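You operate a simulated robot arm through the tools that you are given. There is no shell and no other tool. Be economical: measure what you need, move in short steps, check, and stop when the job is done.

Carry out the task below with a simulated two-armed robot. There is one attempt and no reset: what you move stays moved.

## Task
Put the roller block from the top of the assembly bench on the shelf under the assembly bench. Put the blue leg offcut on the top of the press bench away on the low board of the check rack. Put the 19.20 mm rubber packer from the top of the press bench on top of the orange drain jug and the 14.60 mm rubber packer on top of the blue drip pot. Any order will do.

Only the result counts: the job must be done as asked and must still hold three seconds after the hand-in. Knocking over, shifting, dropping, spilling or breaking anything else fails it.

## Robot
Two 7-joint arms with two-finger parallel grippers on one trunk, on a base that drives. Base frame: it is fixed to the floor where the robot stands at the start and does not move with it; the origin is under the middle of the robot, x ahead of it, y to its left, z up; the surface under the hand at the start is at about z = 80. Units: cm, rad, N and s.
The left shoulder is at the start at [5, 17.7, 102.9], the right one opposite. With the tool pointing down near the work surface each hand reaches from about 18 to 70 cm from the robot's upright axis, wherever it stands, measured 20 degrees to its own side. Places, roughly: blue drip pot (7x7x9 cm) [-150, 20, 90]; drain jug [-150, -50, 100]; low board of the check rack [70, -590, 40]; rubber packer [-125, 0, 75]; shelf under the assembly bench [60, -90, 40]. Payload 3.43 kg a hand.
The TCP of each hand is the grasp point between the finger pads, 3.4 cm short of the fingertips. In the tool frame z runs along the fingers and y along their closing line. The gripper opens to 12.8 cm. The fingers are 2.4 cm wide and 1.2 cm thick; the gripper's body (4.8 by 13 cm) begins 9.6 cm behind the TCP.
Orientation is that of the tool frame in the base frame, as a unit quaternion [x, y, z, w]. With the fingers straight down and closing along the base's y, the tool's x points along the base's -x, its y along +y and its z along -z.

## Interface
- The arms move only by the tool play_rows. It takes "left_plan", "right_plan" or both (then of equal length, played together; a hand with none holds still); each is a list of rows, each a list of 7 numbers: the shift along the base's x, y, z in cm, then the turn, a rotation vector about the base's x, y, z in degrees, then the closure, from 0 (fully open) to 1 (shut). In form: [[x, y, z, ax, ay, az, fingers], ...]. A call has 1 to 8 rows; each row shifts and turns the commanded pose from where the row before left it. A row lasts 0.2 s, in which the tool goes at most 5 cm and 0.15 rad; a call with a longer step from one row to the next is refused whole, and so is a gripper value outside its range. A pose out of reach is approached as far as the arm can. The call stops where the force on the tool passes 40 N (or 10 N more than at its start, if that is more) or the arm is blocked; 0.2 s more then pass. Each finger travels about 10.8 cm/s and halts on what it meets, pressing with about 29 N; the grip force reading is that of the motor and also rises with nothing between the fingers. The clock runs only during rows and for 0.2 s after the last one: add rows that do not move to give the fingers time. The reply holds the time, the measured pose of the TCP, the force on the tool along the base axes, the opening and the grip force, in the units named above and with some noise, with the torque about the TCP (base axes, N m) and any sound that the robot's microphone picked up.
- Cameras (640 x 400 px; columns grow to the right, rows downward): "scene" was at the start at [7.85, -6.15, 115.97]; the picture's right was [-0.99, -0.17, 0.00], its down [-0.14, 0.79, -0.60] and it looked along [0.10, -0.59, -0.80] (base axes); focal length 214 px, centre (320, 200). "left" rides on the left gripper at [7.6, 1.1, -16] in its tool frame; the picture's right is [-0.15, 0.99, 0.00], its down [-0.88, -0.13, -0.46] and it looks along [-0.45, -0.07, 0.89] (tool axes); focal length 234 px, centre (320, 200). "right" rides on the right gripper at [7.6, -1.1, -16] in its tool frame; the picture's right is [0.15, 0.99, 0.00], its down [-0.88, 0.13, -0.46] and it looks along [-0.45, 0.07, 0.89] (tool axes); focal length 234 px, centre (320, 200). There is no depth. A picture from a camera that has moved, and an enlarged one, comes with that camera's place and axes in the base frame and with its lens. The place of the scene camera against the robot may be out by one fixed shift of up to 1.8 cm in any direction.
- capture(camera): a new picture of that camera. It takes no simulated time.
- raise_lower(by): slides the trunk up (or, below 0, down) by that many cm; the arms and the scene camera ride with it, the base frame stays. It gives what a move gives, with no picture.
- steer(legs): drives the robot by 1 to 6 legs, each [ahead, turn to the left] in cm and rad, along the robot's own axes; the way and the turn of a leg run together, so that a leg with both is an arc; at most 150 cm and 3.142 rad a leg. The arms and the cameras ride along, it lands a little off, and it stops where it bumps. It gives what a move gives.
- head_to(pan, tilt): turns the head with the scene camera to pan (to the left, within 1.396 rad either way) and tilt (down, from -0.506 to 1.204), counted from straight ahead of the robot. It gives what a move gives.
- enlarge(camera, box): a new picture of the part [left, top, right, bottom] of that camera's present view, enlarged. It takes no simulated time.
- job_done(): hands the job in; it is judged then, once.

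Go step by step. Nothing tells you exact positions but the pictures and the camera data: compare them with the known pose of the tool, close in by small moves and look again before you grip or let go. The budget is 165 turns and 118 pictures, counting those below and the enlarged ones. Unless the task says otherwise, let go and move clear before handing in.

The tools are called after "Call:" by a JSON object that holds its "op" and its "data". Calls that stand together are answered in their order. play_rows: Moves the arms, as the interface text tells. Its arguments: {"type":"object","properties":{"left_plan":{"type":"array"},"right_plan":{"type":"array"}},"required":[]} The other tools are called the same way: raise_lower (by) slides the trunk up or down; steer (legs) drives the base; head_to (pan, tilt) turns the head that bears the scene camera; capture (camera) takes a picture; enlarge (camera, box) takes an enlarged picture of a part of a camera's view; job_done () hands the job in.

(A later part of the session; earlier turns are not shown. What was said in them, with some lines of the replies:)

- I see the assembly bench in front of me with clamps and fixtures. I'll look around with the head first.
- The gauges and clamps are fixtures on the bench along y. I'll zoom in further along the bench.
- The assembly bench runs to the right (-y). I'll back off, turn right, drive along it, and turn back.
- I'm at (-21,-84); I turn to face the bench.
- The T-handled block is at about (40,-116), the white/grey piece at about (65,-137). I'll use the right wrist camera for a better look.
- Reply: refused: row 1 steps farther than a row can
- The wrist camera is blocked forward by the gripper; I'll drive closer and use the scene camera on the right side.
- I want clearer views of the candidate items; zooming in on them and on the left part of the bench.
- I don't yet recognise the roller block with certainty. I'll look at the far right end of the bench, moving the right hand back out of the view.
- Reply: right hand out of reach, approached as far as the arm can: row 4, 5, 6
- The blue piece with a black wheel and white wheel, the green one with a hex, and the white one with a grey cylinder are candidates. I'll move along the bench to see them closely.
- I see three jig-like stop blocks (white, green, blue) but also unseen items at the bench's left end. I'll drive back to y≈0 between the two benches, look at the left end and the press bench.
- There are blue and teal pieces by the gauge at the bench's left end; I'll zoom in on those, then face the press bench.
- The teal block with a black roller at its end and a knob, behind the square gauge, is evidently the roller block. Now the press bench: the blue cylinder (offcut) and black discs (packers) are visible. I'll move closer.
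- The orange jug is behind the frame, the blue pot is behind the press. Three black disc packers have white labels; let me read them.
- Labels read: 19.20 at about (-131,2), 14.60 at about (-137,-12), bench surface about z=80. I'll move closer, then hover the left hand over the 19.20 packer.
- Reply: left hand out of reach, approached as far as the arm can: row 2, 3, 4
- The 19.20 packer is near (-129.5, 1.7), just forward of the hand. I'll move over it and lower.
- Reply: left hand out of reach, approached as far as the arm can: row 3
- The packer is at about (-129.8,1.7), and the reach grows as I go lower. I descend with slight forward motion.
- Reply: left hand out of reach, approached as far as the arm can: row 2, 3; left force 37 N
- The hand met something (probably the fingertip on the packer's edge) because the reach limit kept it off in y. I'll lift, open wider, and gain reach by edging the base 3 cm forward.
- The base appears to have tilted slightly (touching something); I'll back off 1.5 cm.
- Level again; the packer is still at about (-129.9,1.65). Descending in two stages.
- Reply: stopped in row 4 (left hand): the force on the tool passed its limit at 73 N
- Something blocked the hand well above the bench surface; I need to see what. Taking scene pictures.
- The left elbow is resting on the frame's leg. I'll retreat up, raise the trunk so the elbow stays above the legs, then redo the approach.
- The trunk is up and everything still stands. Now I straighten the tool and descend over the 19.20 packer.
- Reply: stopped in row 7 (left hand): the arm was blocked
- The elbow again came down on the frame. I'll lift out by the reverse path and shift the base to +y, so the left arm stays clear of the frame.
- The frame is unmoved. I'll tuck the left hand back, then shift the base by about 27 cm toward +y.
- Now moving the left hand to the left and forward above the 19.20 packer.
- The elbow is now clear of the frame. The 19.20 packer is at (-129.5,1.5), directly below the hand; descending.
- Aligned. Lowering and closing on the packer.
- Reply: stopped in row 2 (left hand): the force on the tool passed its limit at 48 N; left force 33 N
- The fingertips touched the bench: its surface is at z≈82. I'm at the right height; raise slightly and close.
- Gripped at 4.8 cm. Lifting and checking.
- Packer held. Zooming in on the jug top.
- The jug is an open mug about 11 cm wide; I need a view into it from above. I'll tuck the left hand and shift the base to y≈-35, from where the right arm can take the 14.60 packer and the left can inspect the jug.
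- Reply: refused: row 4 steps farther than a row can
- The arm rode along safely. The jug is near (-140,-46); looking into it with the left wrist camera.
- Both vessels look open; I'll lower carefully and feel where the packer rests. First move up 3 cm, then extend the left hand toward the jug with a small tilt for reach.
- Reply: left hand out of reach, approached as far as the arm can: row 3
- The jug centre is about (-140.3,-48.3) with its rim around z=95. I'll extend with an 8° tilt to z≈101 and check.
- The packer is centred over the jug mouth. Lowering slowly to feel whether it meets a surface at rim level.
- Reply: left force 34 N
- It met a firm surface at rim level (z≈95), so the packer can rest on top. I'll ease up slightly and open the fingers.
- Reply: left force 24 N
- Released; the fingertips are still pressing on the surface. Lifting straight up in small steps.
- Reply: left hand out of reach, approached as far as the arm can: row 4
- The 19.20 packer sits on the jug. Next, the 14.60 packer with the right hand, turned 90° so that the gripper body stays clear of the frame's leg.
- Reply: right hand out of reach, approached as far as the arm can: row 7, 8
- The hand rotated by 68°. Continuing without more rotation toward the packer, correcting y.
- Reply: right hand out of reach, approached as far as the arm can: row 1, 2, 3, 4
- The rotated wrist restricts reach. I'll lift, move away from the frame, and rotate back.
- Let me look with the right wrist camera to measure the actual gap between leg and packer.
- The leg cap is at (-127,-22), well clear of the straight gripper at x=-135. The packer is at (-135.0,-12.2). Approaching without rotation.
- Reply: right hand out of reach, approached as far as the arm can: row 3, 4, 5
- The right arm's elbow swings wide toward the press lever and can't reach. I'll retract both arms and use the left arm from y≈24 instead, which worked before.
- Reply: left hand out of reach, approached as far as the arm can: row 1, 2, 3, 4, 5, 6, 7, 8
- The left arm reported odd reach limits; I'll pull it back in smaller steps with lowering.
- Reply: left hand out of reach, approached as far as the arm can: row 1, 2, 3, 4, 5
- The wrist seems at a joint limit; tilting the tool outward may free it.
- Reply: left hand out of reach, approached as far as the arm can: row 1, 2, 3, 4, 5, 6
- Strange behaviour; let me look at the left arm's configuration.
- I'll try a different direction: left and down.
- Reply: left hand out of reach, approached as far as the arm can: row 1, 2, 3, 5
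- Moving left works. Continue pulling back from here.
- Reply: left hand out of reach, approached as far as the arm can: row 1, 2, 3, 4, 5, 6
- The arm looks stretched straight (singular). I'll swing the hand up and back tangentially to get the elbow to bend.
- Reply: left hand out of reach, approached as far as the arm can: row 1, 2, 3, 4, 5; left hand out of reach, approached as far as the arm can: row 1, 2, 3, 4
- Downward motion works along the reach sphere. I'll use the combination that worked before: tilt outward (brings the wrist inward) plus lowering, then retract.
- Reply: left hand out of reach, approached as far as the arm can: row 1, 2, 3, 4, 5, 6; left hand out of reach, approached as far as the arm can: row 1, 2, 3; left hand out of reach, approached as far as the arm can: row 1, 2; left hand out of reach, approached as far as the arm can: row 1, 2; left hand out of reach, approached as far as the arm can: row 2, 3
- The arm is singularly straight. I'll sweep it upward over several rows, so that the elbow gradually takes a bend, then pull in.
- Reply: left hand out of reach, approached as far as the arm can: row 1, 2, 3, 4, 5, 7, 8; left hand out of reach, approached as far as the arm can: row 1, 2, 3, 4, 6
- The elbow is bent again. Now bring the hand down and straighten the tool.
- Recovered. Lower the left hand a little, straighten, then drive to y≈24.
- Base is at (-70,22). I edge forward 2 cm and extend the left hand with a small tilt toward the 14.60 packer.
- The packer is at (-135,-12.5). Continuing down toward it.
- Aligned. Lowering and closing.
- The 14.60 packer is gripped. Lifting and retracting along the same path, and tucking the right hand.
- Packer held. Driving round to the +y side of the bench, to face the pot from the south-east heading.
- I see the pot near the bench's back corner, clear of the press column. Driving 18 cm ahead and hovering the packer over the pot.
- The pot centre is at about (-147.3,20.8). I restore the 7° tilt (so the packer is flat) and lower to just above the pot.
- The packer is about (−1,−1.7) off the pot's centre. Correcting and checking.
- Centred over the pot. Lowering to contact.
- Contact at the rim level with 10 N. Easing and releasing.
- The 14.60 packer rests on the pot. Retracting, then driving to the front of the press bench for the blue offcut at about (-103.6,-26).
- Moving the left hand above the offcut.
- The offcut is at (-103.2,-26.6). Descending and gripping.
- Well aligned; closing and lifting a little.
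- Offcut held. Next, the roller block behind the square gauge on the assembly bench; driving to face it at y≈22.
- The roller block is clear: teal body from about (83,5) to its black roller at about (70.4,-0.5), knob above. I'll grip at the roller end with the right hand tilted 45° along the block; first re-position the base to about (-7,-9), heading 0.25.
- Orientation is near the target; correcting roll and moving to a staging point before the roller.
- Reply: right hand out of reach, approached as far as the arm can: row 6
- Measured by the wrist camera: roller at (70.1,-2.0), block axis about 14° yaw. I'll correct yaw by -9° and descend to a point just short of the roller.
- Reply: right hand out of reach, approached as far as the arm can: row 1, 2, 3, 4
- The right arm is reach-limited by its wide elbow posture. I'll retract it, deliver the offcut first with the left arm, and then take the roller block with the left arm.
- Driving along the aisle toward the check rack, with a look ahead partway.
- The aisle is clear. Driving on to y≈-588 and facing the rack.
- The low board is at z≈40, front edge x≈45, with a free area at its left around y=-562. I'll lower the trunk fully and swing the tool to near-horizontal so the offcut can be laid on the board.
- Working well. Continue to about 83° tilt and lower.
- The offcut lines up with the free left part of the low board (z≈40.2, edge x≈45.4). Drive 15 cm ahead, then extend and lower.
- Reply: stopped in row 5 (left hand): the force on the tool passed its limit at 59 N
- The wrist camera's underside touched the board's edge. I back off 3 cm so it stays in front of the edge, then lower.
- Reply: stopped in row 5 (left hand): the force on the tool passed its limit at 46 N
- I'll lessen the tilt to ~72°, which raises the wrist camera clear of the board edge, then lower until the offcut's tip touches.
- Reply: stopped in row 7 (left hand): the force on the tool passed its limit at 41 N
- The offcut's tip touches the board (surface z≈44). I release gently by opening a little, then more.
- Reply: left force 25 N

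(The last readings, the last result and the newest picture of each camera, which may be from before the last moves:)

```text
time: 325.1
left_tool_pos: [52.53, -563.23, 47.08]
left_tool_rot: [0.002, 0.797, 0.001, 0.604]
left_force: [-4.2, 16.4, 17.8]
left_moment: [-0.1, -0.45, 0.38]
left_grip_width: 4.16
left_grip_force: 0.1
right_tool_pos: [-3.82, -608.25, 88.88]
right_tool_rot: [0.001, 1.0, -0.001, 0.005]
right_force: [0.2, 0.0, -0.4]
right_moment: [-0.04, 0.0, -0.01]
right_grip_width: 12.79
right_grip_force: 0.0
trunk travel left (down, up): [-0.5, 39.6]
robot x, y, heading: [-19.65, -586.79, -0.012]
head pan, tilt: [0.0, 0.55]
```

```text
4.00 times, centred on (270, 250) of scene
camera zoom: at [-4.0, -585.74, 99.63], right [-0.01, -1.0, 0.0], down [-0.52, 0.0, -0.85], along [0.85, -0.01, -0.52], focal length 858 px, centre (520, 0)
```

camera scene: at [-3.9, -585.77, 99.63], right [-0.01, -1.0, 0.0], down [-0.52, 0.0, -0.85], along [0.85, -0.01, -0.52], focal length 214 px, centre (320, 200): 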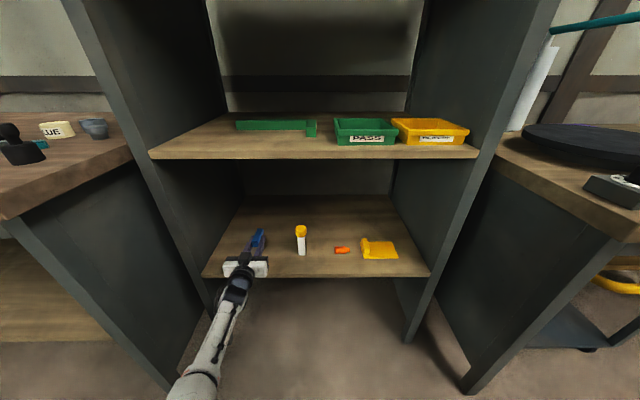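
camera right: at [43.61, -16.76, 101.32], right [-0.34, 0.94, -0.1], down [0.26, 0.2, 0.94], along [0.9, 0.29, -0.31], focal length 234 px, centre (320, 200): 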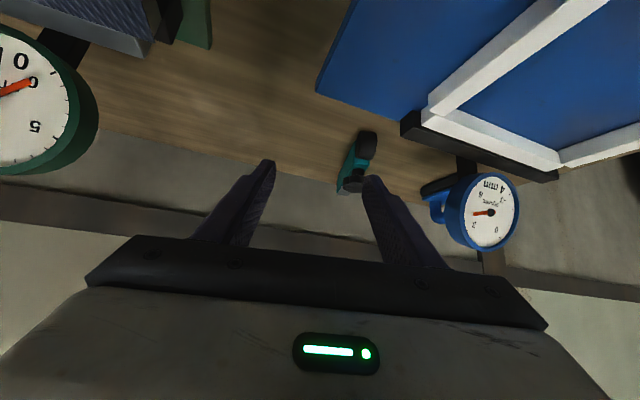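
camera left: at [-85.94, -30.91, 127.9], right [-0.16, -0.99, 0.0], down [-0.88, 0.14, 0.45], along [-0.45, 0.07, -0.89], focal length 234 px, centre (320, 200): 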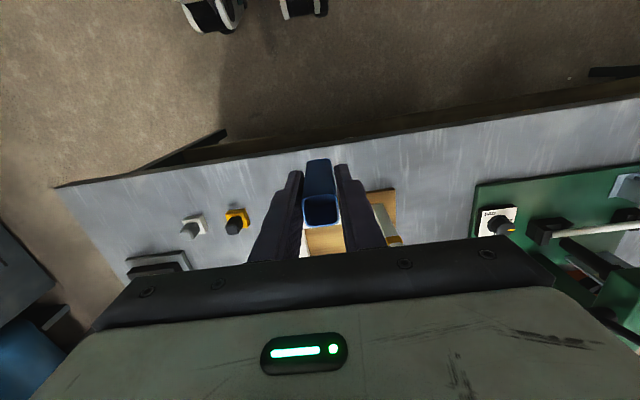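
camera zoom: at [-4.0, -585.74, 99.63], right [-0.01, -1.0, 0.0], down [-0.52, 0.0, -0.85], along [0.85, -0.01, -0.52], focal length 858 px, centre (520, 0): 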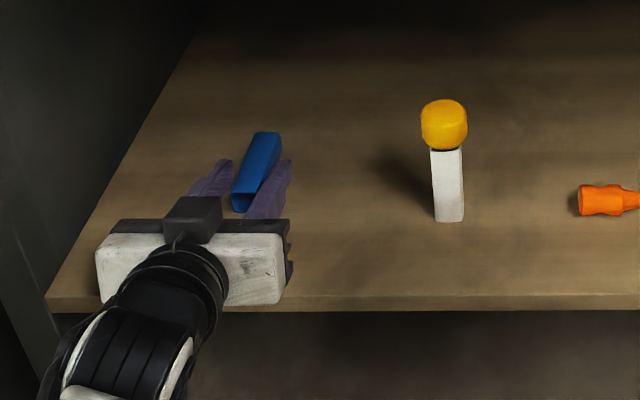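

The offcut lies on the board between the open fingers. I lift slightly, open wider, and back straight out.

Call:
{"op": "play_rows", "data": {"left_plan": [[0, 0, 0.8, 0, 0, 0, 0.55], [0, 0, 0.4, 0, 0, 0, 0.45], [-2, 0, 0.6, 0, 0, 0, 0.4], [-4, 0, 1, 0, 0, 0, 0.4], [-4.5, 0, 1, 0, 0, 0, 0.4], [-4.5, 0, 1, 0, 0, 0, 0.4], [-4, 0, 1, 0, 0, 0, 0.4]]}}

Call:
{"op": "enlarge", "data": {"camera": "scene", "box": [190, 180, 430, 330]}}

```text
time: 326.7
left_tool_pos: [33.36, -563.18, 52.43]
left_tool_rot: [0.003, 0.799, 0.0, 0.602]
left_force: [-0.4, 0.6, -0.2]
left_moment: [-0.01, -0.02, 0.0]
left_grip_width: 7.68
left_grip_force: 0.1
right_tool_pos: [-3.64, -608.22, 88.95]
right_tool_rot: [0.002, 1.0, 0.0, 0.005]
right_force: [0.9, -0.1, -0.1]
right_moment: [0.02, -0.03, -0.01]
right_grip_width: 12.81
right_grip_force: 0.0
trunk travel left (down, up): [-0.5, 39.6]
robot x, y, heading: [-19.18, -586.62, -0.006]
head pan, tilt: [0.0, 0.55]
```

```text
2.67 times, centred on (310, 255) of scene
camera zoom: at [-3.81, -585.74, 99.58], right [-0.01, -1.0, 0.0], down [-0.52, 0.0, -0.85], along [0.85, -0.01, -0.52], focal length 572 px, centre (347, 53)
```

zoom: 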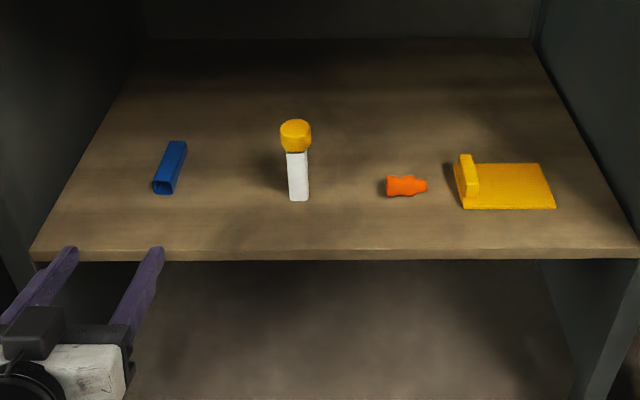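

The offcut is on the low board. Now back off, raise the trunk, tuck the left hand and return to the assembly bench.

Call:
{"op": "steer", "data": {"legs": [[-16, 0]]}}

Call:
{"op": "raise_lower", "data": {"by": 37.5}}

Call:
{"op": "play_rows", "data": {"left_plan": [[-2, 0, 4, 0, 7, 0, 0.4], [-2, 0, 4, 0, 7, 0, 0.4], [-3, 0, 3.5, 0, 7, 0, 0.4], [-3, 0, 3.5, 0, 7, 0, 0.4], [-3, 0, 3.5, 0, 0, 0, 0.4], [-2, 0, 3.5, 0, 0, 0, 0.4]]}}

Call:
{"op": "steer", "data": {"legs": [[0, 1.577], [150, 0], [150, 0], [150, 0], [97, 0], [0, -1.371]]}}

```text
time: 328.1
left_tool_pos: [17.24, -563.14, 52.44]
left_tool_rot: [0.003, 0.799, 0.0, 0.601]
left_force: [0.3, 0.5, 0.5]
left_moment: [-0.03, 0.02, -0.01]
left_grip_width: 7.65
left_grip_force: 0.1
right_tool_pos: [-19.76, -608.19, 88.83]
right_tool_rot: [0.001, 1.0, -0.001, 0.004]
right_force: [0.5, 0.8, -1.4]
right_moment: [0.0, -0.01, -0.01]
right_grip_width: 12.8
right_grip_force: 0.1
trunk travel left (down, up): [-0.5, 39.6]
robot x, y, heading: [-35.41, -586.7, -0.007]
head pan, tilt: [0.0, 0.55]
```

```text
time: 331.7
left_tool_pos: [17.23, -562.98, 89.98]
left_tool_rot: [0.003, 0.799, 0.0, 0.601]
left_force: [0.1, -0.4, -0.2]
left_moment: [0.01, -0.01, 0.0]
left_grip_width: 7.68
left_grip_force: 0.0
right_tool_pos: [-19.8, -608.18, 126.35]
right_tool_rot: [0.001, 1.0, -0.001, 0.003]
right_force: [0.1, 0.4, -0.2]
right_moment: [0.03, 0.0, -0.02]
right_grip_width: 12.79
right_grip_force: 0.0
trunk travel left (down, up): [-38.0, 2.1]
robot x, y, heading: [-35.41, -587.0, -0.001]
head pan, tilt: [0.0, 0.55]
```

```text
time: 333.1
left_tool_pos: [9.68, -563.13, 104.0]
left_tool_rot: [0.003, 0.915, -0.001, 0.404]
left_force: [0.1, 0.0, -0.7]
left_moment: [0.0, 0.01, 0.01]
left_grip_width: 7.69
left_grip_force: 0.0
left hand out of reach, approached as far as the arm can: row 3, 4, 5, 6
right_tool_pos: [-19.93, -608.12, 126.25]
right_tool_rot: [0.002, 1.0, -0.001, 0.003]
right_force: [-0.4, 0.6, -0.8]
right_moment: [0.01, 0.02, 0.01]
right_grip_width: 12.79
right_grip_force: 0.1
trunk travel left (down, up): [-38.0, 2.1]
robot x, y, heading: [-35.49, -586.67, -0.006]
head pan, tilt: [0.0, 0.55]
```

```text
time: 366.6
left_tool_pos: [3.03, -4.84, 104.07]
left_tool_rot: [-0.092, 0.91, 0.041, 0.401]
left_force: [0.1, 0.1, -0.1]
left_moment: [-0.02, -0.01, 0.0]
left_grip_width: 7.67
left_grip_force: 0.1
right_tool_pos: [-16.38, -54.96, 126.27]
right_tool_rot: [-0.103, 0.995, 0.0, 0.003]
right_force: [-0.3, 0.8, -0.2]
right_moment: [-0.01, 0.03, 0.02]
right_grip_width: 12.79
right_grip_force: 0.1
trunk travel left (down, up): [-38.0, 2.1]
robot x, y, heading: [-36.33, -37.19, 0.201]
head pan, tilt: [0.0, 0.55]
```

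Back near the bench. Drive 30 cm forward and move the hand toward the roller.

Call:
{"op": "steer", "data": {"legs": [[30, 0]]}}

Call:
{"op": "play_rows", "data": {"left_plan": [[4, -0.6, 0, 0, 0, 0, 0.4], [4.5, -0.8, 0, 0, 0, 0, 0.4], [4.5, -0.8, 0, 0, 0, 0, 0.4], [4.5, -0.8, 0, 0, 0, 0, 0.4], [4.5, -0.8, 0, 0, 0, 0, 0.4], [3, -0.8, -2, 0, 0, 0, 0.4], [0, 0, 0, 0, 0, 0, 0.4]]}}

Call:
{"op": "capture", "data": {"camera": "left"}}

```text
time: 368.7
left_tool_pos: [32.66, 1.25, 103.93]
left_tool_rot: [-0.093, 0.91, 0.042, 0.401]
left_force: [-0.2, -0.5, 0.2]
left_moment: [-0.03, 0.02, 0.0]
left_grip_width: 7.65
left_grip_force: 0.0
right_tool_pos: [13.2, -48.8, 126.36]
right_tool_rot: [-0.102, 0.995, 0.0, 0.003]
right_force: [0.5, 0.1, -0.5]
right_moment: [0.02, 0.05, 0.0]
right_grip_width: 12.81
right_grip_force: 0.0
trunk travel left (down, up): [-38.0, 2.1]
robot x, y, heading: [-6.87, -30.93, 0.202]
head pan, tilt: [0.0, 0.55]
```

```text
time: 370.3
left_tool_pos: [57.74, -3.3, 102.0]
left_tool_rot: [-0.093, 0.91, 0.042, 0.402]
left_force: [0.1, -0.8, -0.2]
left_moment: [-0.01, 0.02, -0.01]
left_grip_width: 7.69
left_grip_force: 0.1
right_tool_pos: [13.16, -48.81, 126.4]
right_tool_rot: [-0.103, 0.995, -0.001, 0.005]
right_force: [0.5, -1.0, -0.1]
right_moment: [-0.01, -0.02, -0.01]
right_grip_width: 12.8
right_grip_force: 0.0
trunk travel left (down, up): [-38.0, 2.1]
robot x, y, heading: [-6.89, -31.02, 0.204]
head pan, tilt: [0.0, 0.55]
```

```text
11 pictures are left
camera left: at [40.92, -5.59, 107.16], right [-0.1, 0.99, 0.11], down [0.28, -0.08, 0.96], along [0.96, 0.13, -0.27], focal length 234 px, centre (320, 200)
```

left: 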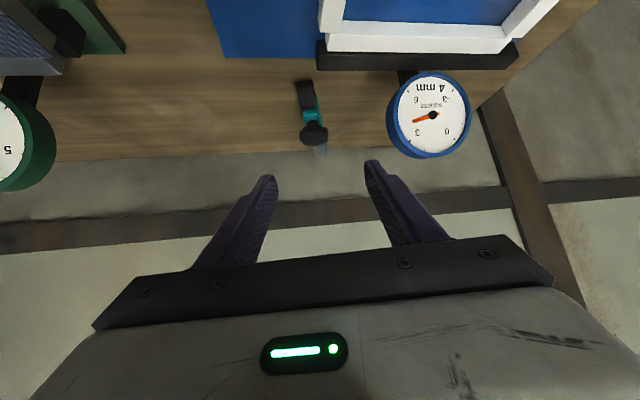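

Clear view with the left arm: roller at (70.5,-1.9), tool aligned to the block axis. Approaching to a staging point.

Call:
{"op": "play_rows", "data": {"left_plan": [[1.5, 0, -3.2, 0, 0, 1, 0.4], [1.6, 0, -3.2, 0, 0, 1, 0.4], [1.6, 0, -3.2, 0, 0, 0, 0.4], [1.6, 0, -3, 0, 0, 0, 0.4], [0, 0, 0, 0, 0, 0, 0.4]]}}

Call:
{"op": "capture", "data": {"camera": "left"}}

```text
time: 371.5
left_tool_pos: [63.87, -3.35, 89.34]
left_tool_rot: [-0.108, 0.908, 0.049, 0.402]
left_force: [-0.5, -0.3, -0.6]
left_moment: [0.04, 0.02, -0.03]
left_grip_width: 7.68
left_grip_force: 0.0
right_tool_pos: [13.02, -48.75, 126.42]
right_tool_rot: [-0.103, 0.995, 0.0, 0.005]
right_force: [0.3, -0.4, -0.2]
right_moment: [0.02, -0.01, -0.02]
right_grip_width: 12.81
right_grip_force: 0.2
trunk travel left (down, up): [-38.0, 2.1]
robot x, y, heading: [-6.8, -31.03, 0.203]
head pan, tilt: [0.0, 0.55]
```

```text
10 pictures are left
camera left: at [47.24, -6.2, 94.52], right [-0.14, 0.98, 0.11], down [0.28, -0.07, 0.96], along [0.95, 0.16, -0.27], focal length 234 px, centre (320, 200)
```

left: 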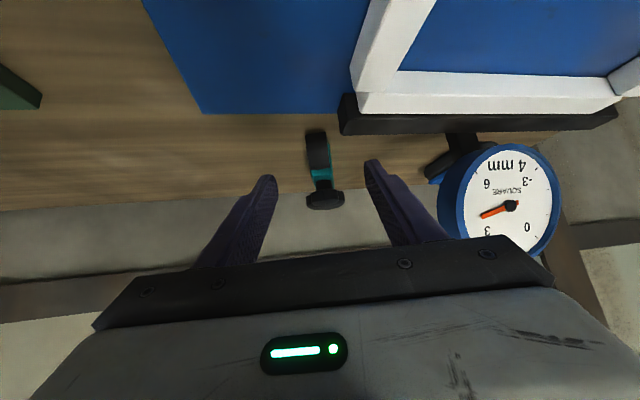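

Aligned. Advancing along the tool axis to the roller, then closing.

Call:
{"op": "play_rows", "data": {"left_plan": [[1.9, 0.45, -1.8, 0, 0, 0, 0.4], [1.9, 0.45, -1.8, 0, 0, 0, 0.4], [1.9, 0.45, -1.6, 0, 0, 0, 0.4], [0, 0, 0, 0, 0, 0, 0.4]]}}

Call:
{"op": "capture", "data": {"camera": "left"}}

```text
time: 372.5
left_tool_pos: [67.73, -2.59, 85.16]
left_tool_rot: [-0.109, 0.908, 0.049, 0.401]
left_force: [-0.5, -0.8, 0.3]
left_moment: [-0.02, -0.01, -0.01]
left_grip_width: 7.69
left_grip_force: 0.0
left hand out of reach, approached as far as the arm can: row 3
right_tool_pos: [13.19, -48.78, 126.33]
right_tool_rot: [-0.104, 0.995, -0.001, 0.005]
right_force: [-0.4, 0.4, -0.1]
right_moment: [0.0, -0.03, 0.0]
right_grip_width: 12.8
right_grip_force: 0.1
trunk travel left (down, up): [-38.0, 2.1]
robot x, y, heading: [-6.55, -31.1, 0.206]
head pan, tilt: [0.0, 0.55]
```

```text
9 pictures are left
camera left: at [51.14, -5.44, 90.33], right [-0.14, 0.98, 0.11], down [0.28, -0.07, 0.96], along [0.95, 0.16, -0.27], focal length 234 px, centre (320, 200)
```

left: 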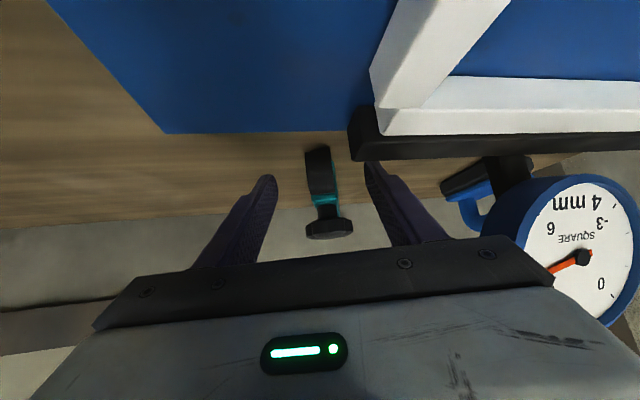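

I'm at the reach limit. I'll pull back 3 cm along the tool axis, bring the base 3.5 cm closer, then finish.

Call:
{"op": "play_rows", "data": {"left_plan": [[-1.1, -0.25, 1, 0, 0, 0, 0.4], [-1.3, -0.25, 1.2, 0, 0, 0, 0.4], [0, 0, 0, 0, 0, 0, 0.4]]}}

Call:
{"op": "steer", "data": {"legs": [[3.5, 0]]}}

```text
time: 373.3
left_tool_pos: [65.54, -2.91, 87.28]
left_tool_rot: [-0.109, 0.909, 0.048, 0.4]
left_force: [0.0, 0.2, -0.1]
left_moment: [0.03, 0.02, -0.01]
left_grip_width: 7.67
left_grip_force: 0.1
right_tool_pos: [13.1, -48.72, 126.38]
right_tool_rot: [-0.103, 0.995, 0.0, 0.003]
right_force: [0.2, -0.6, 0.2]
right_moment: [-0.02, 0.0, 0.03]
right_grip_width: 12.79
right_grip_force: 0.1
trunk travel left (down, up): [-38.0, 2.1]
robot x, y, heading: [-7.1, -31.18, 0.204]
head pan, tilt: [0.0, 0.55]
```

```text
time: 374.1
left_tool_pos: [68.98, -2.41, 87.18]
left_tool_rot: [-0.108, 0.908, 0.048, 0.401]
left_force: [-0.4, 0.3, 0.0]
left_moment: [-0.02, 0.0, -0.03]
left_grip_width: 7.69
left_grip_force: 0.1
right_tool_pos: [16.64, -48.11, 126.21]
right_tool_rot: [-0.102, 0.995, -0.001, 0.003]
right_force: [0.0, 0.1, -0.1]
right_moment: [-0.01, 0.06, 0.01]
right_grip_width: 12.79
right_grip_force: 0.1
trunk travel left (down, up): [-38.0, 2.1]
robot x, y, heading: [-3.16, -30.38, 0.199]
head pan, tilt: [0.0, 0.55]
```

Now lower onto the roller end and close.

Call:
{"op": "play_rows", "data": {"left_plan": [[0.3, 0.2, -1.5, 0, 0, 0, 0.4], [0.4, 0.2, -1.4, 0, 0, 0, 0.4], [0, 0, 0, 0, 0, 0, 0.4], [0, 0, 0, 0, 0, 0, 0.6], [0, 0, 0, 0, 0, 0, 0.85], [0, 0, 0, 0, 0, 0, 0.85], [0, 0, 0, 0, 0, 0, 0.85], [0, 0, 0, 0, 0, 0, 0.85]]}}

Call:
{"op": "capture", "data": {"camera": "left"}}

```text
time: 375.9
left_tool_pos: [69.48, -1.89, 84.45]
left_tool_rot: [-0.108, 0.909, 0.049, 0.4]
left_force: [0.8, 0.2, 0.2]
left_moment: [-0.08, -0.04, -0.06]
left_grip_width: 2.64
left_grip_force: 28.9
right_tool_pos: [16.41, -48.22, 126.34]
right_tool_rot: [-0.104, 0.995, -0.001, 0.005]
right_force: [0.1, 0.0, 0.2]
right_moment: [0.0, -0.01, 0.01]
right_grip_width: 12.81
right_grip_force: 0.0
trunk travel left (down, up): [-38.0, 2.1]
robot x, y, heading: [-3.21, -30.42, 0.202]
head pan, tilt: [0.0, 0.55]
```

```text
8 pictures are left
camera left: at [52.84, -4.79, 89.6], right [-0.14, 0.98, 0.11], down [0.28, -0.07, 0.96], along [0.95, 0.16, -0.27], focal length 234 px, centre (320, 200)
```

left: 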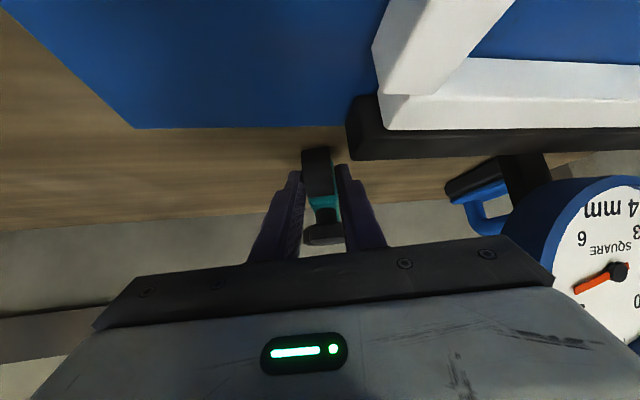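

Gripped (2.6 cm). Lifting gently and checking whether the block droops.

Call:
{"op": "play_rows", "data": {"left_plan": [[0, 0, 0.8, 0, 0, 0, 0.9], [0, 0, 1.5, 0, 0, 0, 0.9], [0, 0, 2.5, 0, 0, 0, 0.9], [-0.5, 0, 3.5, 0, 0, 0, 0.9], [-1, 0, 4, 0, 0, 0, 0.9], [-2, 0, 4, 0, 0, 0, 0.9], [-2.5, 0, 4, 0, 0, 0, 0.9]]}}

Call:
{"op": "enlarge", "data": {"camera": "scene", "box": [200, 100, 440, 250]}}

```text
time: 377.5
left_tool_pos: [63.37, -2.01, 104.82]
left_tool_rot: [-0.109, 0.909, 0.049, 0.399]
left_force: [0.2, -0.1, -3.3]
left_moment: [-0.04, 0.17, 0.0]
left_grip_width: 2.61
left_grip_force: 29.2
right_tool_pos: [16.51, -48.13, 126.33]
right_tool_rot: [-0.102, 0.995, 0.0, 0.005]
right_force: [-1.4, 0.5, 0.0]
right_moment: [-0.01, -0.01, 0.0]
right_grip_width: 12.8
right_grip_force: 0.1
trunk travel left (down, up): [-38.0, 2.1]
robot x, y, heading: [-3.35, -30.5, 0.202]
head pan, tilt: [0.0, 0.55]
```

```text
2.67 times, centred on (320, 175) of scene
camera zoom: at [11.8, -26.05, 137.09], right [0.2, -0.98, 0.0], down [-0.51, -0.11, -0.85], along [0.84, 0.17, -0.52], focal length 572 px, centre (320, 267)
```

zoom: 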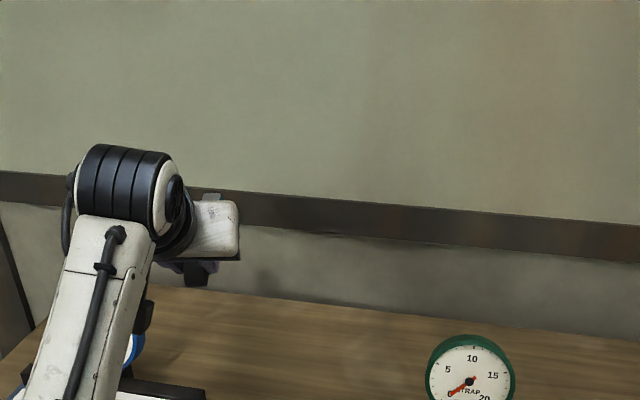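

The block is held steadily. Retract the arm, back away, and drive to y≈-158 with heading 0 (free part of the shelf right of the wooden block).

Call:
{"op": "play_rows", "data": {"left_plan": [[-3.8, -0.5, 0.5, 0, 0, 0, 0.9], [-3.8, -0.5, 0.5, 0, 0, 0, 0.9], [-3.8, -0.5, 0, 0, 0, 0, 0.9], [-3.8, -0.5, 0, 0, 0, 0, 0.9], [-2.5, -0.4, 0, 0, 0, 0, 0.9]]}}

Call:
{"op": "steer", "data": {"legs": [[-43, 0], [0, -1.775], [119, 0], [0, 1.571]]}}

Call:
{"op": "head_to", "data": {"pan": 0.0, "tilt": 0.6}}

Call:
{"op": "raise_lower", "data": {"by": -37.5}}

Call:
{"op": "capture", "data": {"camera": "scene"}}

```text
time: 378.7
left_tool_pos: [45.73, -4.29, 105.72]
left_tool_rot: [-0.109, 0.908, 0.049, 0.401]
left_force: [0.4, 0.2, -2.4]
left_moment: [-0.03, 0.16, 0.03]
left_grip_width: 2.65
left_grip_force: 29.1
right_tool_pos: [16.44, -48.04, 126.42]
right_tool_rot: [-0.103, 0.995, -0.001, 0.005]
right_force: [0.0, -0.2, -0.2]
right_moment: [0.04, -0.03, 0.0]
right_grip_width: 12.8
right_grip_force: 0.1
trunk travel left (down, up): [-38.0, 2.1]
robot x, y, heading: [-3.21, -30.68, 0.203]
head pan, tilt: [0.0, 0.55]
```

```text
time: 395.1
left_tool_pos: [6.03, -143.55, 105.61]
left_tool_rot: [-0.005, 0.915, 0.003, 0.403]
left_force: [0.1, 0.4, -1.7]
left_moment: [-0.02, 0.19, 0.03]
left_grip_width: 2.64
left_grip_force: 29.1
right_tool_pos: [-32.62, -179.67, 126.35]
right_tool_rot: [0.011, 1.0, -0.001, 0.005]
right_force: [0.2, 0.8, -0.1]
right_moment: [-0.01, 0.02, 0.02]
right_grip_width: 12.79
right_grip_force: 0.1
trunk travel left (down, up): [-38.0, 2.1]
robot x, y, heading: [-47.69, -158.08, -0.019]
head pan, tilt: [0.0, 0.55]
```

```text
time: 395.8
left_tool_pos: [6.1, -143.61, 105.67]
left_tool_rot: [-0.005, 0.915, 0.003, 0.404]
left_force: [-0.1, 0.2, -1.6]
left_moment: [0.04, 0.17, -0.02]
left_grip_width: 2.66
left_grip_force: 28.9
right_tool_pos: [-32.51, -179.77, 126.34]
right_tool_rot: [0.011, 1.0, -0.001, 0.004]
right_force: [0.5, -0.4, -0.2]
right_moment: [0.03, -0.02, -0.03]
right_grip_width: 12.8
right_grip_force: 0.0
trunk travel left (down, up): [-38.0, 2.1]
robot x, y, heading: [-47.98, -158.25, -0.027]
head pan, tilt: [0.0, 0.6]
```

```text
time: 399.4
left_tool_pos: [5.91, -143.68, 68.09]
left_tool_rot: [-0.005, 0.915, 0.003, 0.404]
left_force: [-0.5, -0.3, -2.9]
left_moment: [-0.03, 0.16, 0.0]
left_grip_width: 2.68
left_grip_force: 28.7
right_tool_pos: [-32.53, -179.72, 88.87]
right_tool_rot: [0.011, 1.0, -0.001, 0.004]
right_force: [-0.6, -0.1, -0.1]
right_moment: [-0.03, 0.01, -0.02]
right_grip_width: 12.78
right_grip_force: 0.0
trunk travel left (down, up): [-0.5, 39.6]
robot x, y, heading: [-47.54, -158.1, -0.02]
head pan, tilt: [0.0, 0.6]
```

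```text
6 pictures are left
camera scene: at [-32.48, -157.22, 99.13], right [-0.02, -1.0, 0.0], down [-0.56, 0.01, -0.82], along [0.82, -0.02, -0.57], focal length 214 px, centre (320, 200)
```

scene: 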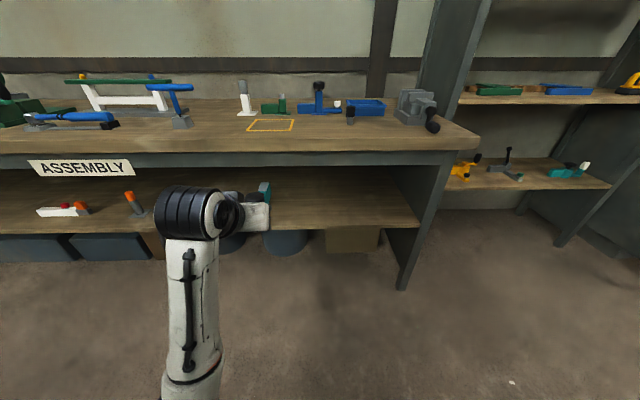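

The shelf surface is at z≈45 with its edge at x≈28 and apron bottom at z≈70. I lower the hand to z≈53, drive in 20 cm, then set the block down.

Call:
{"op": "play_rows", "data": {"left_plan": [[1.5, 0, -3, 0, 0, 0, 0.9], [1.5, 0, -3, 0, 0, 0, 0.9], [1, 0, -3, 0, 0, 0, 0.9], [1, 0, -3, 0, 0, 0, 0.9], [1, 0, -2.5, 0, 0, 0, 0.9], [0, 0, 0, 0, 0, 0, 0.9]]}}

Call:
{"op": "capture", "data": {"camera": "scene"}}

```text
time: 401.0
left_tool_pos: [14.05, -144.75, 59.7]
left_tool_rot: [-0.003, 0.894, -0.004, 0.447]
left_force: [-0.4, 0.0, -2.0]
left_moment: [0.02, 0.16, -0.02]
left_grip_width: 2.64
left_grip_force: 29.2
right_tool_pos: [-33.0, -180.21, 88.94]
right_tool_rot: [0.011, 1.0, 0.003, 0.01]
right_force: [0.2, -0.9, -0.2]
right_moment: [0.0, 0.03, -0.01]
right_grip_width: 12.82
right_grip_force: 0.1
trunk travel left (down, up): [-0.5, 39.6]
robot x, y, heading: [-47.94, -158.06, -0.018]
head pan, tilt: [0.0, 0.6]
stopped in row 6 (left hand): the arm was blocked; the commanded pose is now the measured one
```

```text
5 pictures are left
camera scene: at [-33.19, -157.78, 99.47], right [-0.02, -1.0, -0.01], down [-0.56, 0.02, -0.83], along [0.83, -0.01, -0.56], focal length 214 px, centre (320, 200)
```

scene: 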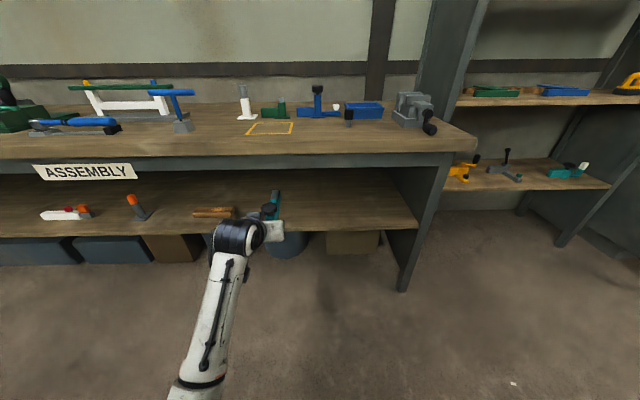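

The arm got blocked (likely the elbow against the base). I'll back the base 10 cm and extend the arm further forward before lowering.

Call:
{"op": "play_rows", "data": {"left_plan": [[0.5, 0, 1.5, 0, 0, 0, 0.9], [0.5, 0.3, 1, 0, 2.6, 0, 0.9], [0, 0.3, 0, 0, 2.6, 0, 0.9]]}}

Call:
{"op": "steer", "data": {"legs": [[-12, 0.018]]}}

Call:
{"op": "play_rows", "data": {"left_plan": [[3.5, 0, 0, 0, 0, 0, 0.9], [3.5, 0, -1, 0, 0, 0, 0.9], [3, 0, -2, 0, 0, 0, 0.9], [1, 0, -3, 0, 0, 0, 0.9], [0, 0, -3, 0, 0, 0, 0.9], [0, 0, 0, 0, 0, 0, 0.9]]}}

```text
time: 401.8
left_tool_pos: [15.28, -143.63, 60.96]
left_tool_rot: [-0.006, 0.917, -0.006, 0.4]
left_force: [-0.4, 0.2, -2.7]
left_moment: [-0.01, 0.15, -0.01]
left_grip_width: 2.64
left_grip_force: 28.7
right_tool_pos: [-32.57, -179.72, 88.65]
right_tool_rot: [0.011, 1.0, -0.001, 0.004]
right_force: [0.1, 0.1, 0.5]
right_moment: [0.01, 0.01, -0.01]
right_grip_width: 12.82
right_grip_force: 0.1
trunk travel left (down, up): [-0.5, 39.6]
robot x, y, heading: [-47.99, -158.17, -0.025]
head pan, tilt: [0.0, 0.6]
```

```text
time: 403.0
left_tool_pos: [3.01, -142.38, 61.17]
left_tool_rot: [-0.015, 0.916, -0.002, 0.401]
left_force: [-0.3, 0.3, -2.7]
left_moment: [0.02, 0.16, -0.01]
left_grip_width: 2.64
left_grip_force: 29.5
right_tool_pos: [-44.06, -179.25, 88.8]
right_tool_rot: [0.0, 1.0, 0.0, 0.004]
right_force: [0.2, 0.1, -0.6]
right_moment: [-0.02, -0.01, 0.02]
right_grip_width: 12.8
right_grip_force: 0.0
trunk travel left (down, up): [-0.5, 39.6]
robot x, y, heading: [-59.43, -158.26, -0.011]
head pan, tilt: [0.0, 0.6]
```

```text
time: 404.4
left_tool_pos: [13.8, -142.3, 51.98]
left_tool_rot: [-0.015, 0.916, -0.002, 0.401]
left_force: [0.3, -0.9, -2.7]
left_moment: [0.01, 0.15, -0.03]
left_grip_width: 2.65
left_grip_force: 28.6
right_tool_pos: [-43.98, -179.24, 88.86]
right_tool_rot: [0.001, 1.0, 0.0, 0.003]
right_force: [-0.3, 0.3, -0.5]
right_moment: [-0.01, 0.02, 0.03]
right_grip_width: 12.81
right_grip_force: 0.0
trunk travel left (down, up): [-0.5, 39.6]
robot x, y, heading: [-59.55, -157.73, -0.004]
head pan, tilt: [0.0, 0.6]
```

Extended fine at z=52. Raise 1 cm for margin and drive in 20 cm.

Call:
{"op": "play_rows", "data": {"left_plan": [[0, 0, 1, 0, 0, 0, 0.9], [0, 0, 0, 0, 0, 0, 0.9]]}}

Call:
{"op": "steer", "data": {"legs": [[20, 0]]}}

Call:
{"op": "enlarge", "data": {"camera": "scene", "box": [180, 130, 420, 280]}}

```text
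time: 405.0
left_tool_pos: [14.01, -142.45, 52.95]
left_tool_rot: [-0.015, 0.916, -0.002, 0.4]
left_force: [0.4, 0.5, -1.9]
left_moment: [0.04, 0.19, -0.01]
left_grip_width: 2.65
left_grip_force: 28.8
right_tool_pos: [-43.95, -179.44, 88.8]
right_tool_rot: [0.001, 1.0, -0.001, 0.003]
right_force: [-0.1, -0.5, -0.8]
right_moment: [0.04, -0.02, 0.0]
right_grip_width: 12.79
right_grip_force: 0.2
trunk travel left (down, up): [-0.5, 39.6]
robot x, y, heading: [-59.7, -157.85, -0.006]
head pan, tilt: [0.0, 0.6]
```

```text
time: 406.6
left_tool_pos: [33.8, -142.36, 52.91]
left_tool_rot: [-0.016, 0.916, -0.001, 0.401]
left_force: [-0.2, -1.5, -2.3]
left_moment: [0.03, 0.15, -0.02]
left_grip_width: 2.65
left_grip_force: 29.2
right_tool_pos: [-24.05, -179.36, 88.84]
right_tool_rot: [0.0, 1.0, -0.001, 0.004]
right_force: [-0.8, -0.1, 0.5]
right_moment: [0.05, -0.03, 0.03]
right_grip_width: 12.79
right_grip_force: 0.0
trunk travel left (down, up): [-0.5, 39.6]
robot x, y, heading: [-39.85, -158.05, -0.008]
head pan, tilt: [0.0, 0.6]
```

```text
2.67 times, centred on (300, 205) of scene
camera zoom: at [-24.51, -156.82, 99.13], right [0.0, -1.0, 0.0], down [-0.57, 0.0, -0.82], along [0.82, 0.0, -0.57], focal length 572 px, centre (373, 187)
```

zoom: 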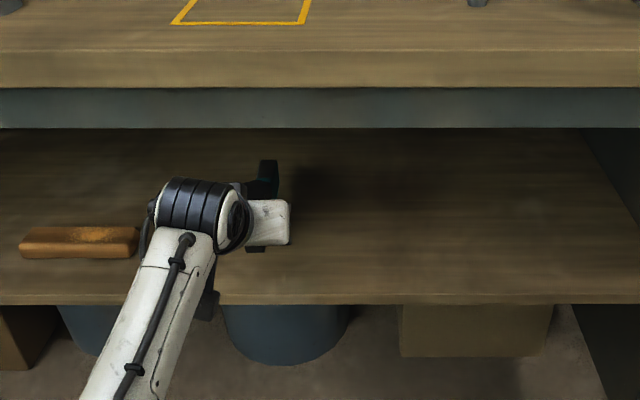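

The block is over the free shelf area. Lowering to contact.

Call:
{"op": "play_rows", "data": {"left_plan": [[0, 0, -1.5, 0, 0, 0, 0.9], [0, 0, -1, 0, 0, 0, 0.9], [0, 0, -0.6, 0, 0, 0, 0.9], [0, 0, -0.5, 0, 0, 0, 0.9], [0, 0, -0.4, 0, 0, 0, 0.9], [0, 0, 0, 0, 0, 0, 0.9]]}}

```text
time: 408.0
left_tool_pos: [33.98, -142.37, 49.42]
left_tool_rot: [-0.014, 0.914, -0.002, 0.405]
left_force: [1.1, -0.1, 11.1]
left_moment: [0.16, -0.55, -0.01]
left_grip_width: 2.65
left_grip_force: 28.9
right_tool_pos: [-24.25, -179.24, 88.89]
right_tool_rot: [0.001, 1.0, -0.001, 0.006]
right_force: [0.1, -0.1, 0.3]
right_moment: [-0.01, -0.02, 0.0]
right_grip_width: 12.82
right_grip_force: 0.1
trunk travel left (down, up): [-0.5, 39.6]
robot x, y, heading: [-40.37, -157.91, -0.003]
head pan, tilt: [0.0, 0.6]
```

Contact at shelf height. Releasing gently.

Call:
{"op": "play_rows", "data": {"left_plan": [[0, 0, -0.2, 0, 0, 0, 0.85], [0, 0, 0, 0, 0, 0, 0.78], [0, 0, 0, 0, 0, 0, 0.72], [0, 0, 0, 0, 0, 0, 0.6], [0, 0, 0.4, 0, 0, 0, 0.5], [0, 0, 0, 0, 0, 0, 0.5]]}}

```text
time: 409.4
left_tool_pos: [33.79, -142.39, 49.18]
left_tool_rot: [-0.015, 0.916, -0.002, 0.4]
left_force: [-0.7, 0.5, 0.1]
left_moment: [-0.04, 0.0, -0.02]
left_grip_width: 6.41
left_grip_force: 0.1
right_tool_pos: [-24.13, -179.39, 88.9]
right_tool_rot: [0.001, 1.0, -0.001, 0.004]
right_force: [-0.3, 0.5, -0.9]
right_moment: [-0.02, 0.03, 0.0]
right_grip_width: 12.81
right_grip_force: 0.0
trunk travel left (down, up): [-0.5, 39.6]
robot x, y, heading: [-40.1, -157.57, -0.006]
head pan, tilt: [0.0, 0.6]
```

Released with no residual force. Backing the base straight out and checking.

Call:
{"op": "steer", "data": {"legs": [[-24, 0]]}}

Call:
{"op": "enlarge", "data": {"camera": "scene", "box": [180, 130, 420, 280]}}

```text
time: 411.2
left_tool_pos: [9.95, -142.13, 49.16]
left_tool_rot: [-0.015, 0.916, -0.002, 0.401]
left_force: [0.2, -0.2, -0.2]
left_moment: [-0.06, 0.01, 0.03]
left_grip_width: 6.4
left_grip_force: 0.1
right_tool_pos: [-47.88, -179.21, 88.8]
right_tool_rot: [0.0, 1.0, -0.001, 0.004]
right_force: [-0.3, 0.2, -0.1]
right_moment: [-0.02, -0.02, -0.04]
right_grip_width: 12.77
right_grip_force: 0.1
trunk travel left (down, up): [-0.5, 39.6]
robot x, y, heading: [-63.5, -157.64, 0.0]
head pan, tilt: [0.0, 0.6]
```

```text
2.67 times, centred on (300, 205) of scene
camera zoom: at [-48.28, -156.74, 99.13], right [0.0, -1.0, 0.0], down [-0.56, 0.0, -0.83], along [0.83, 0.0, -0.56], focal length 572 px, centre (373, 187)
```

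zoom: 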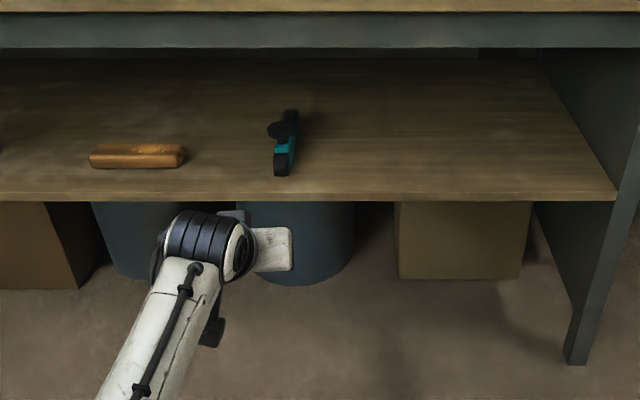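

The block rests on the shelf; one closer look to confirm it is settled.

Call:
{"op": "enlarge", "data": {"camera": "scene", "box": [255, 160, 319, 200]}}

```text
10.00 times, centred on (287, 180) of scene
camera zoom: at [-48.28, -156.74, 99.13], right [0.0, -1.0, 0.0], down [-0.56, 0.0, -0.83], along [0.83, 0.0, -0.56], focal length 2145 px, centre (650, 400)
```

zoom: 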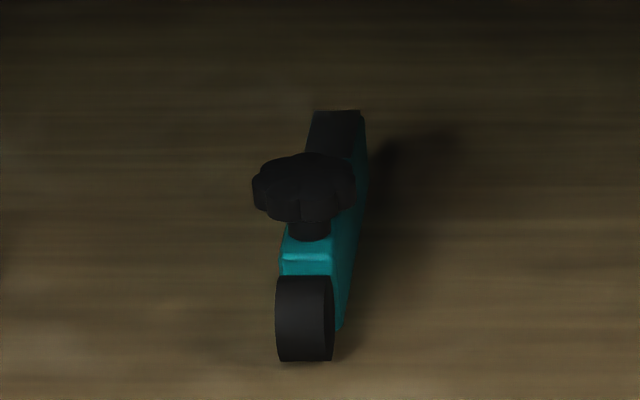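

The roller block stands upright and settled on the shelf, and the other three items are in place with the hands clear. I'm handing in now.

Call:
{"op": "job_done", "data": {}}

```text
The job is handed in.
```

All four items are placed, and I handed the job in without seeing a result:
- **Roller block:** standing upright on the shelf under the assembly bench.
- **Blue leg offcut:** lying on the low board of the check rack.
- **19.20 mm packer:** on top of the orange drain jug.
- **14.60 mm packer:** on top of the blue drip pot.

During the packer work the left arm pressed on the white leg frame on the press bench twice. It looked unmoved in later pictures. I did not look at the jug or pot again just before handing in.
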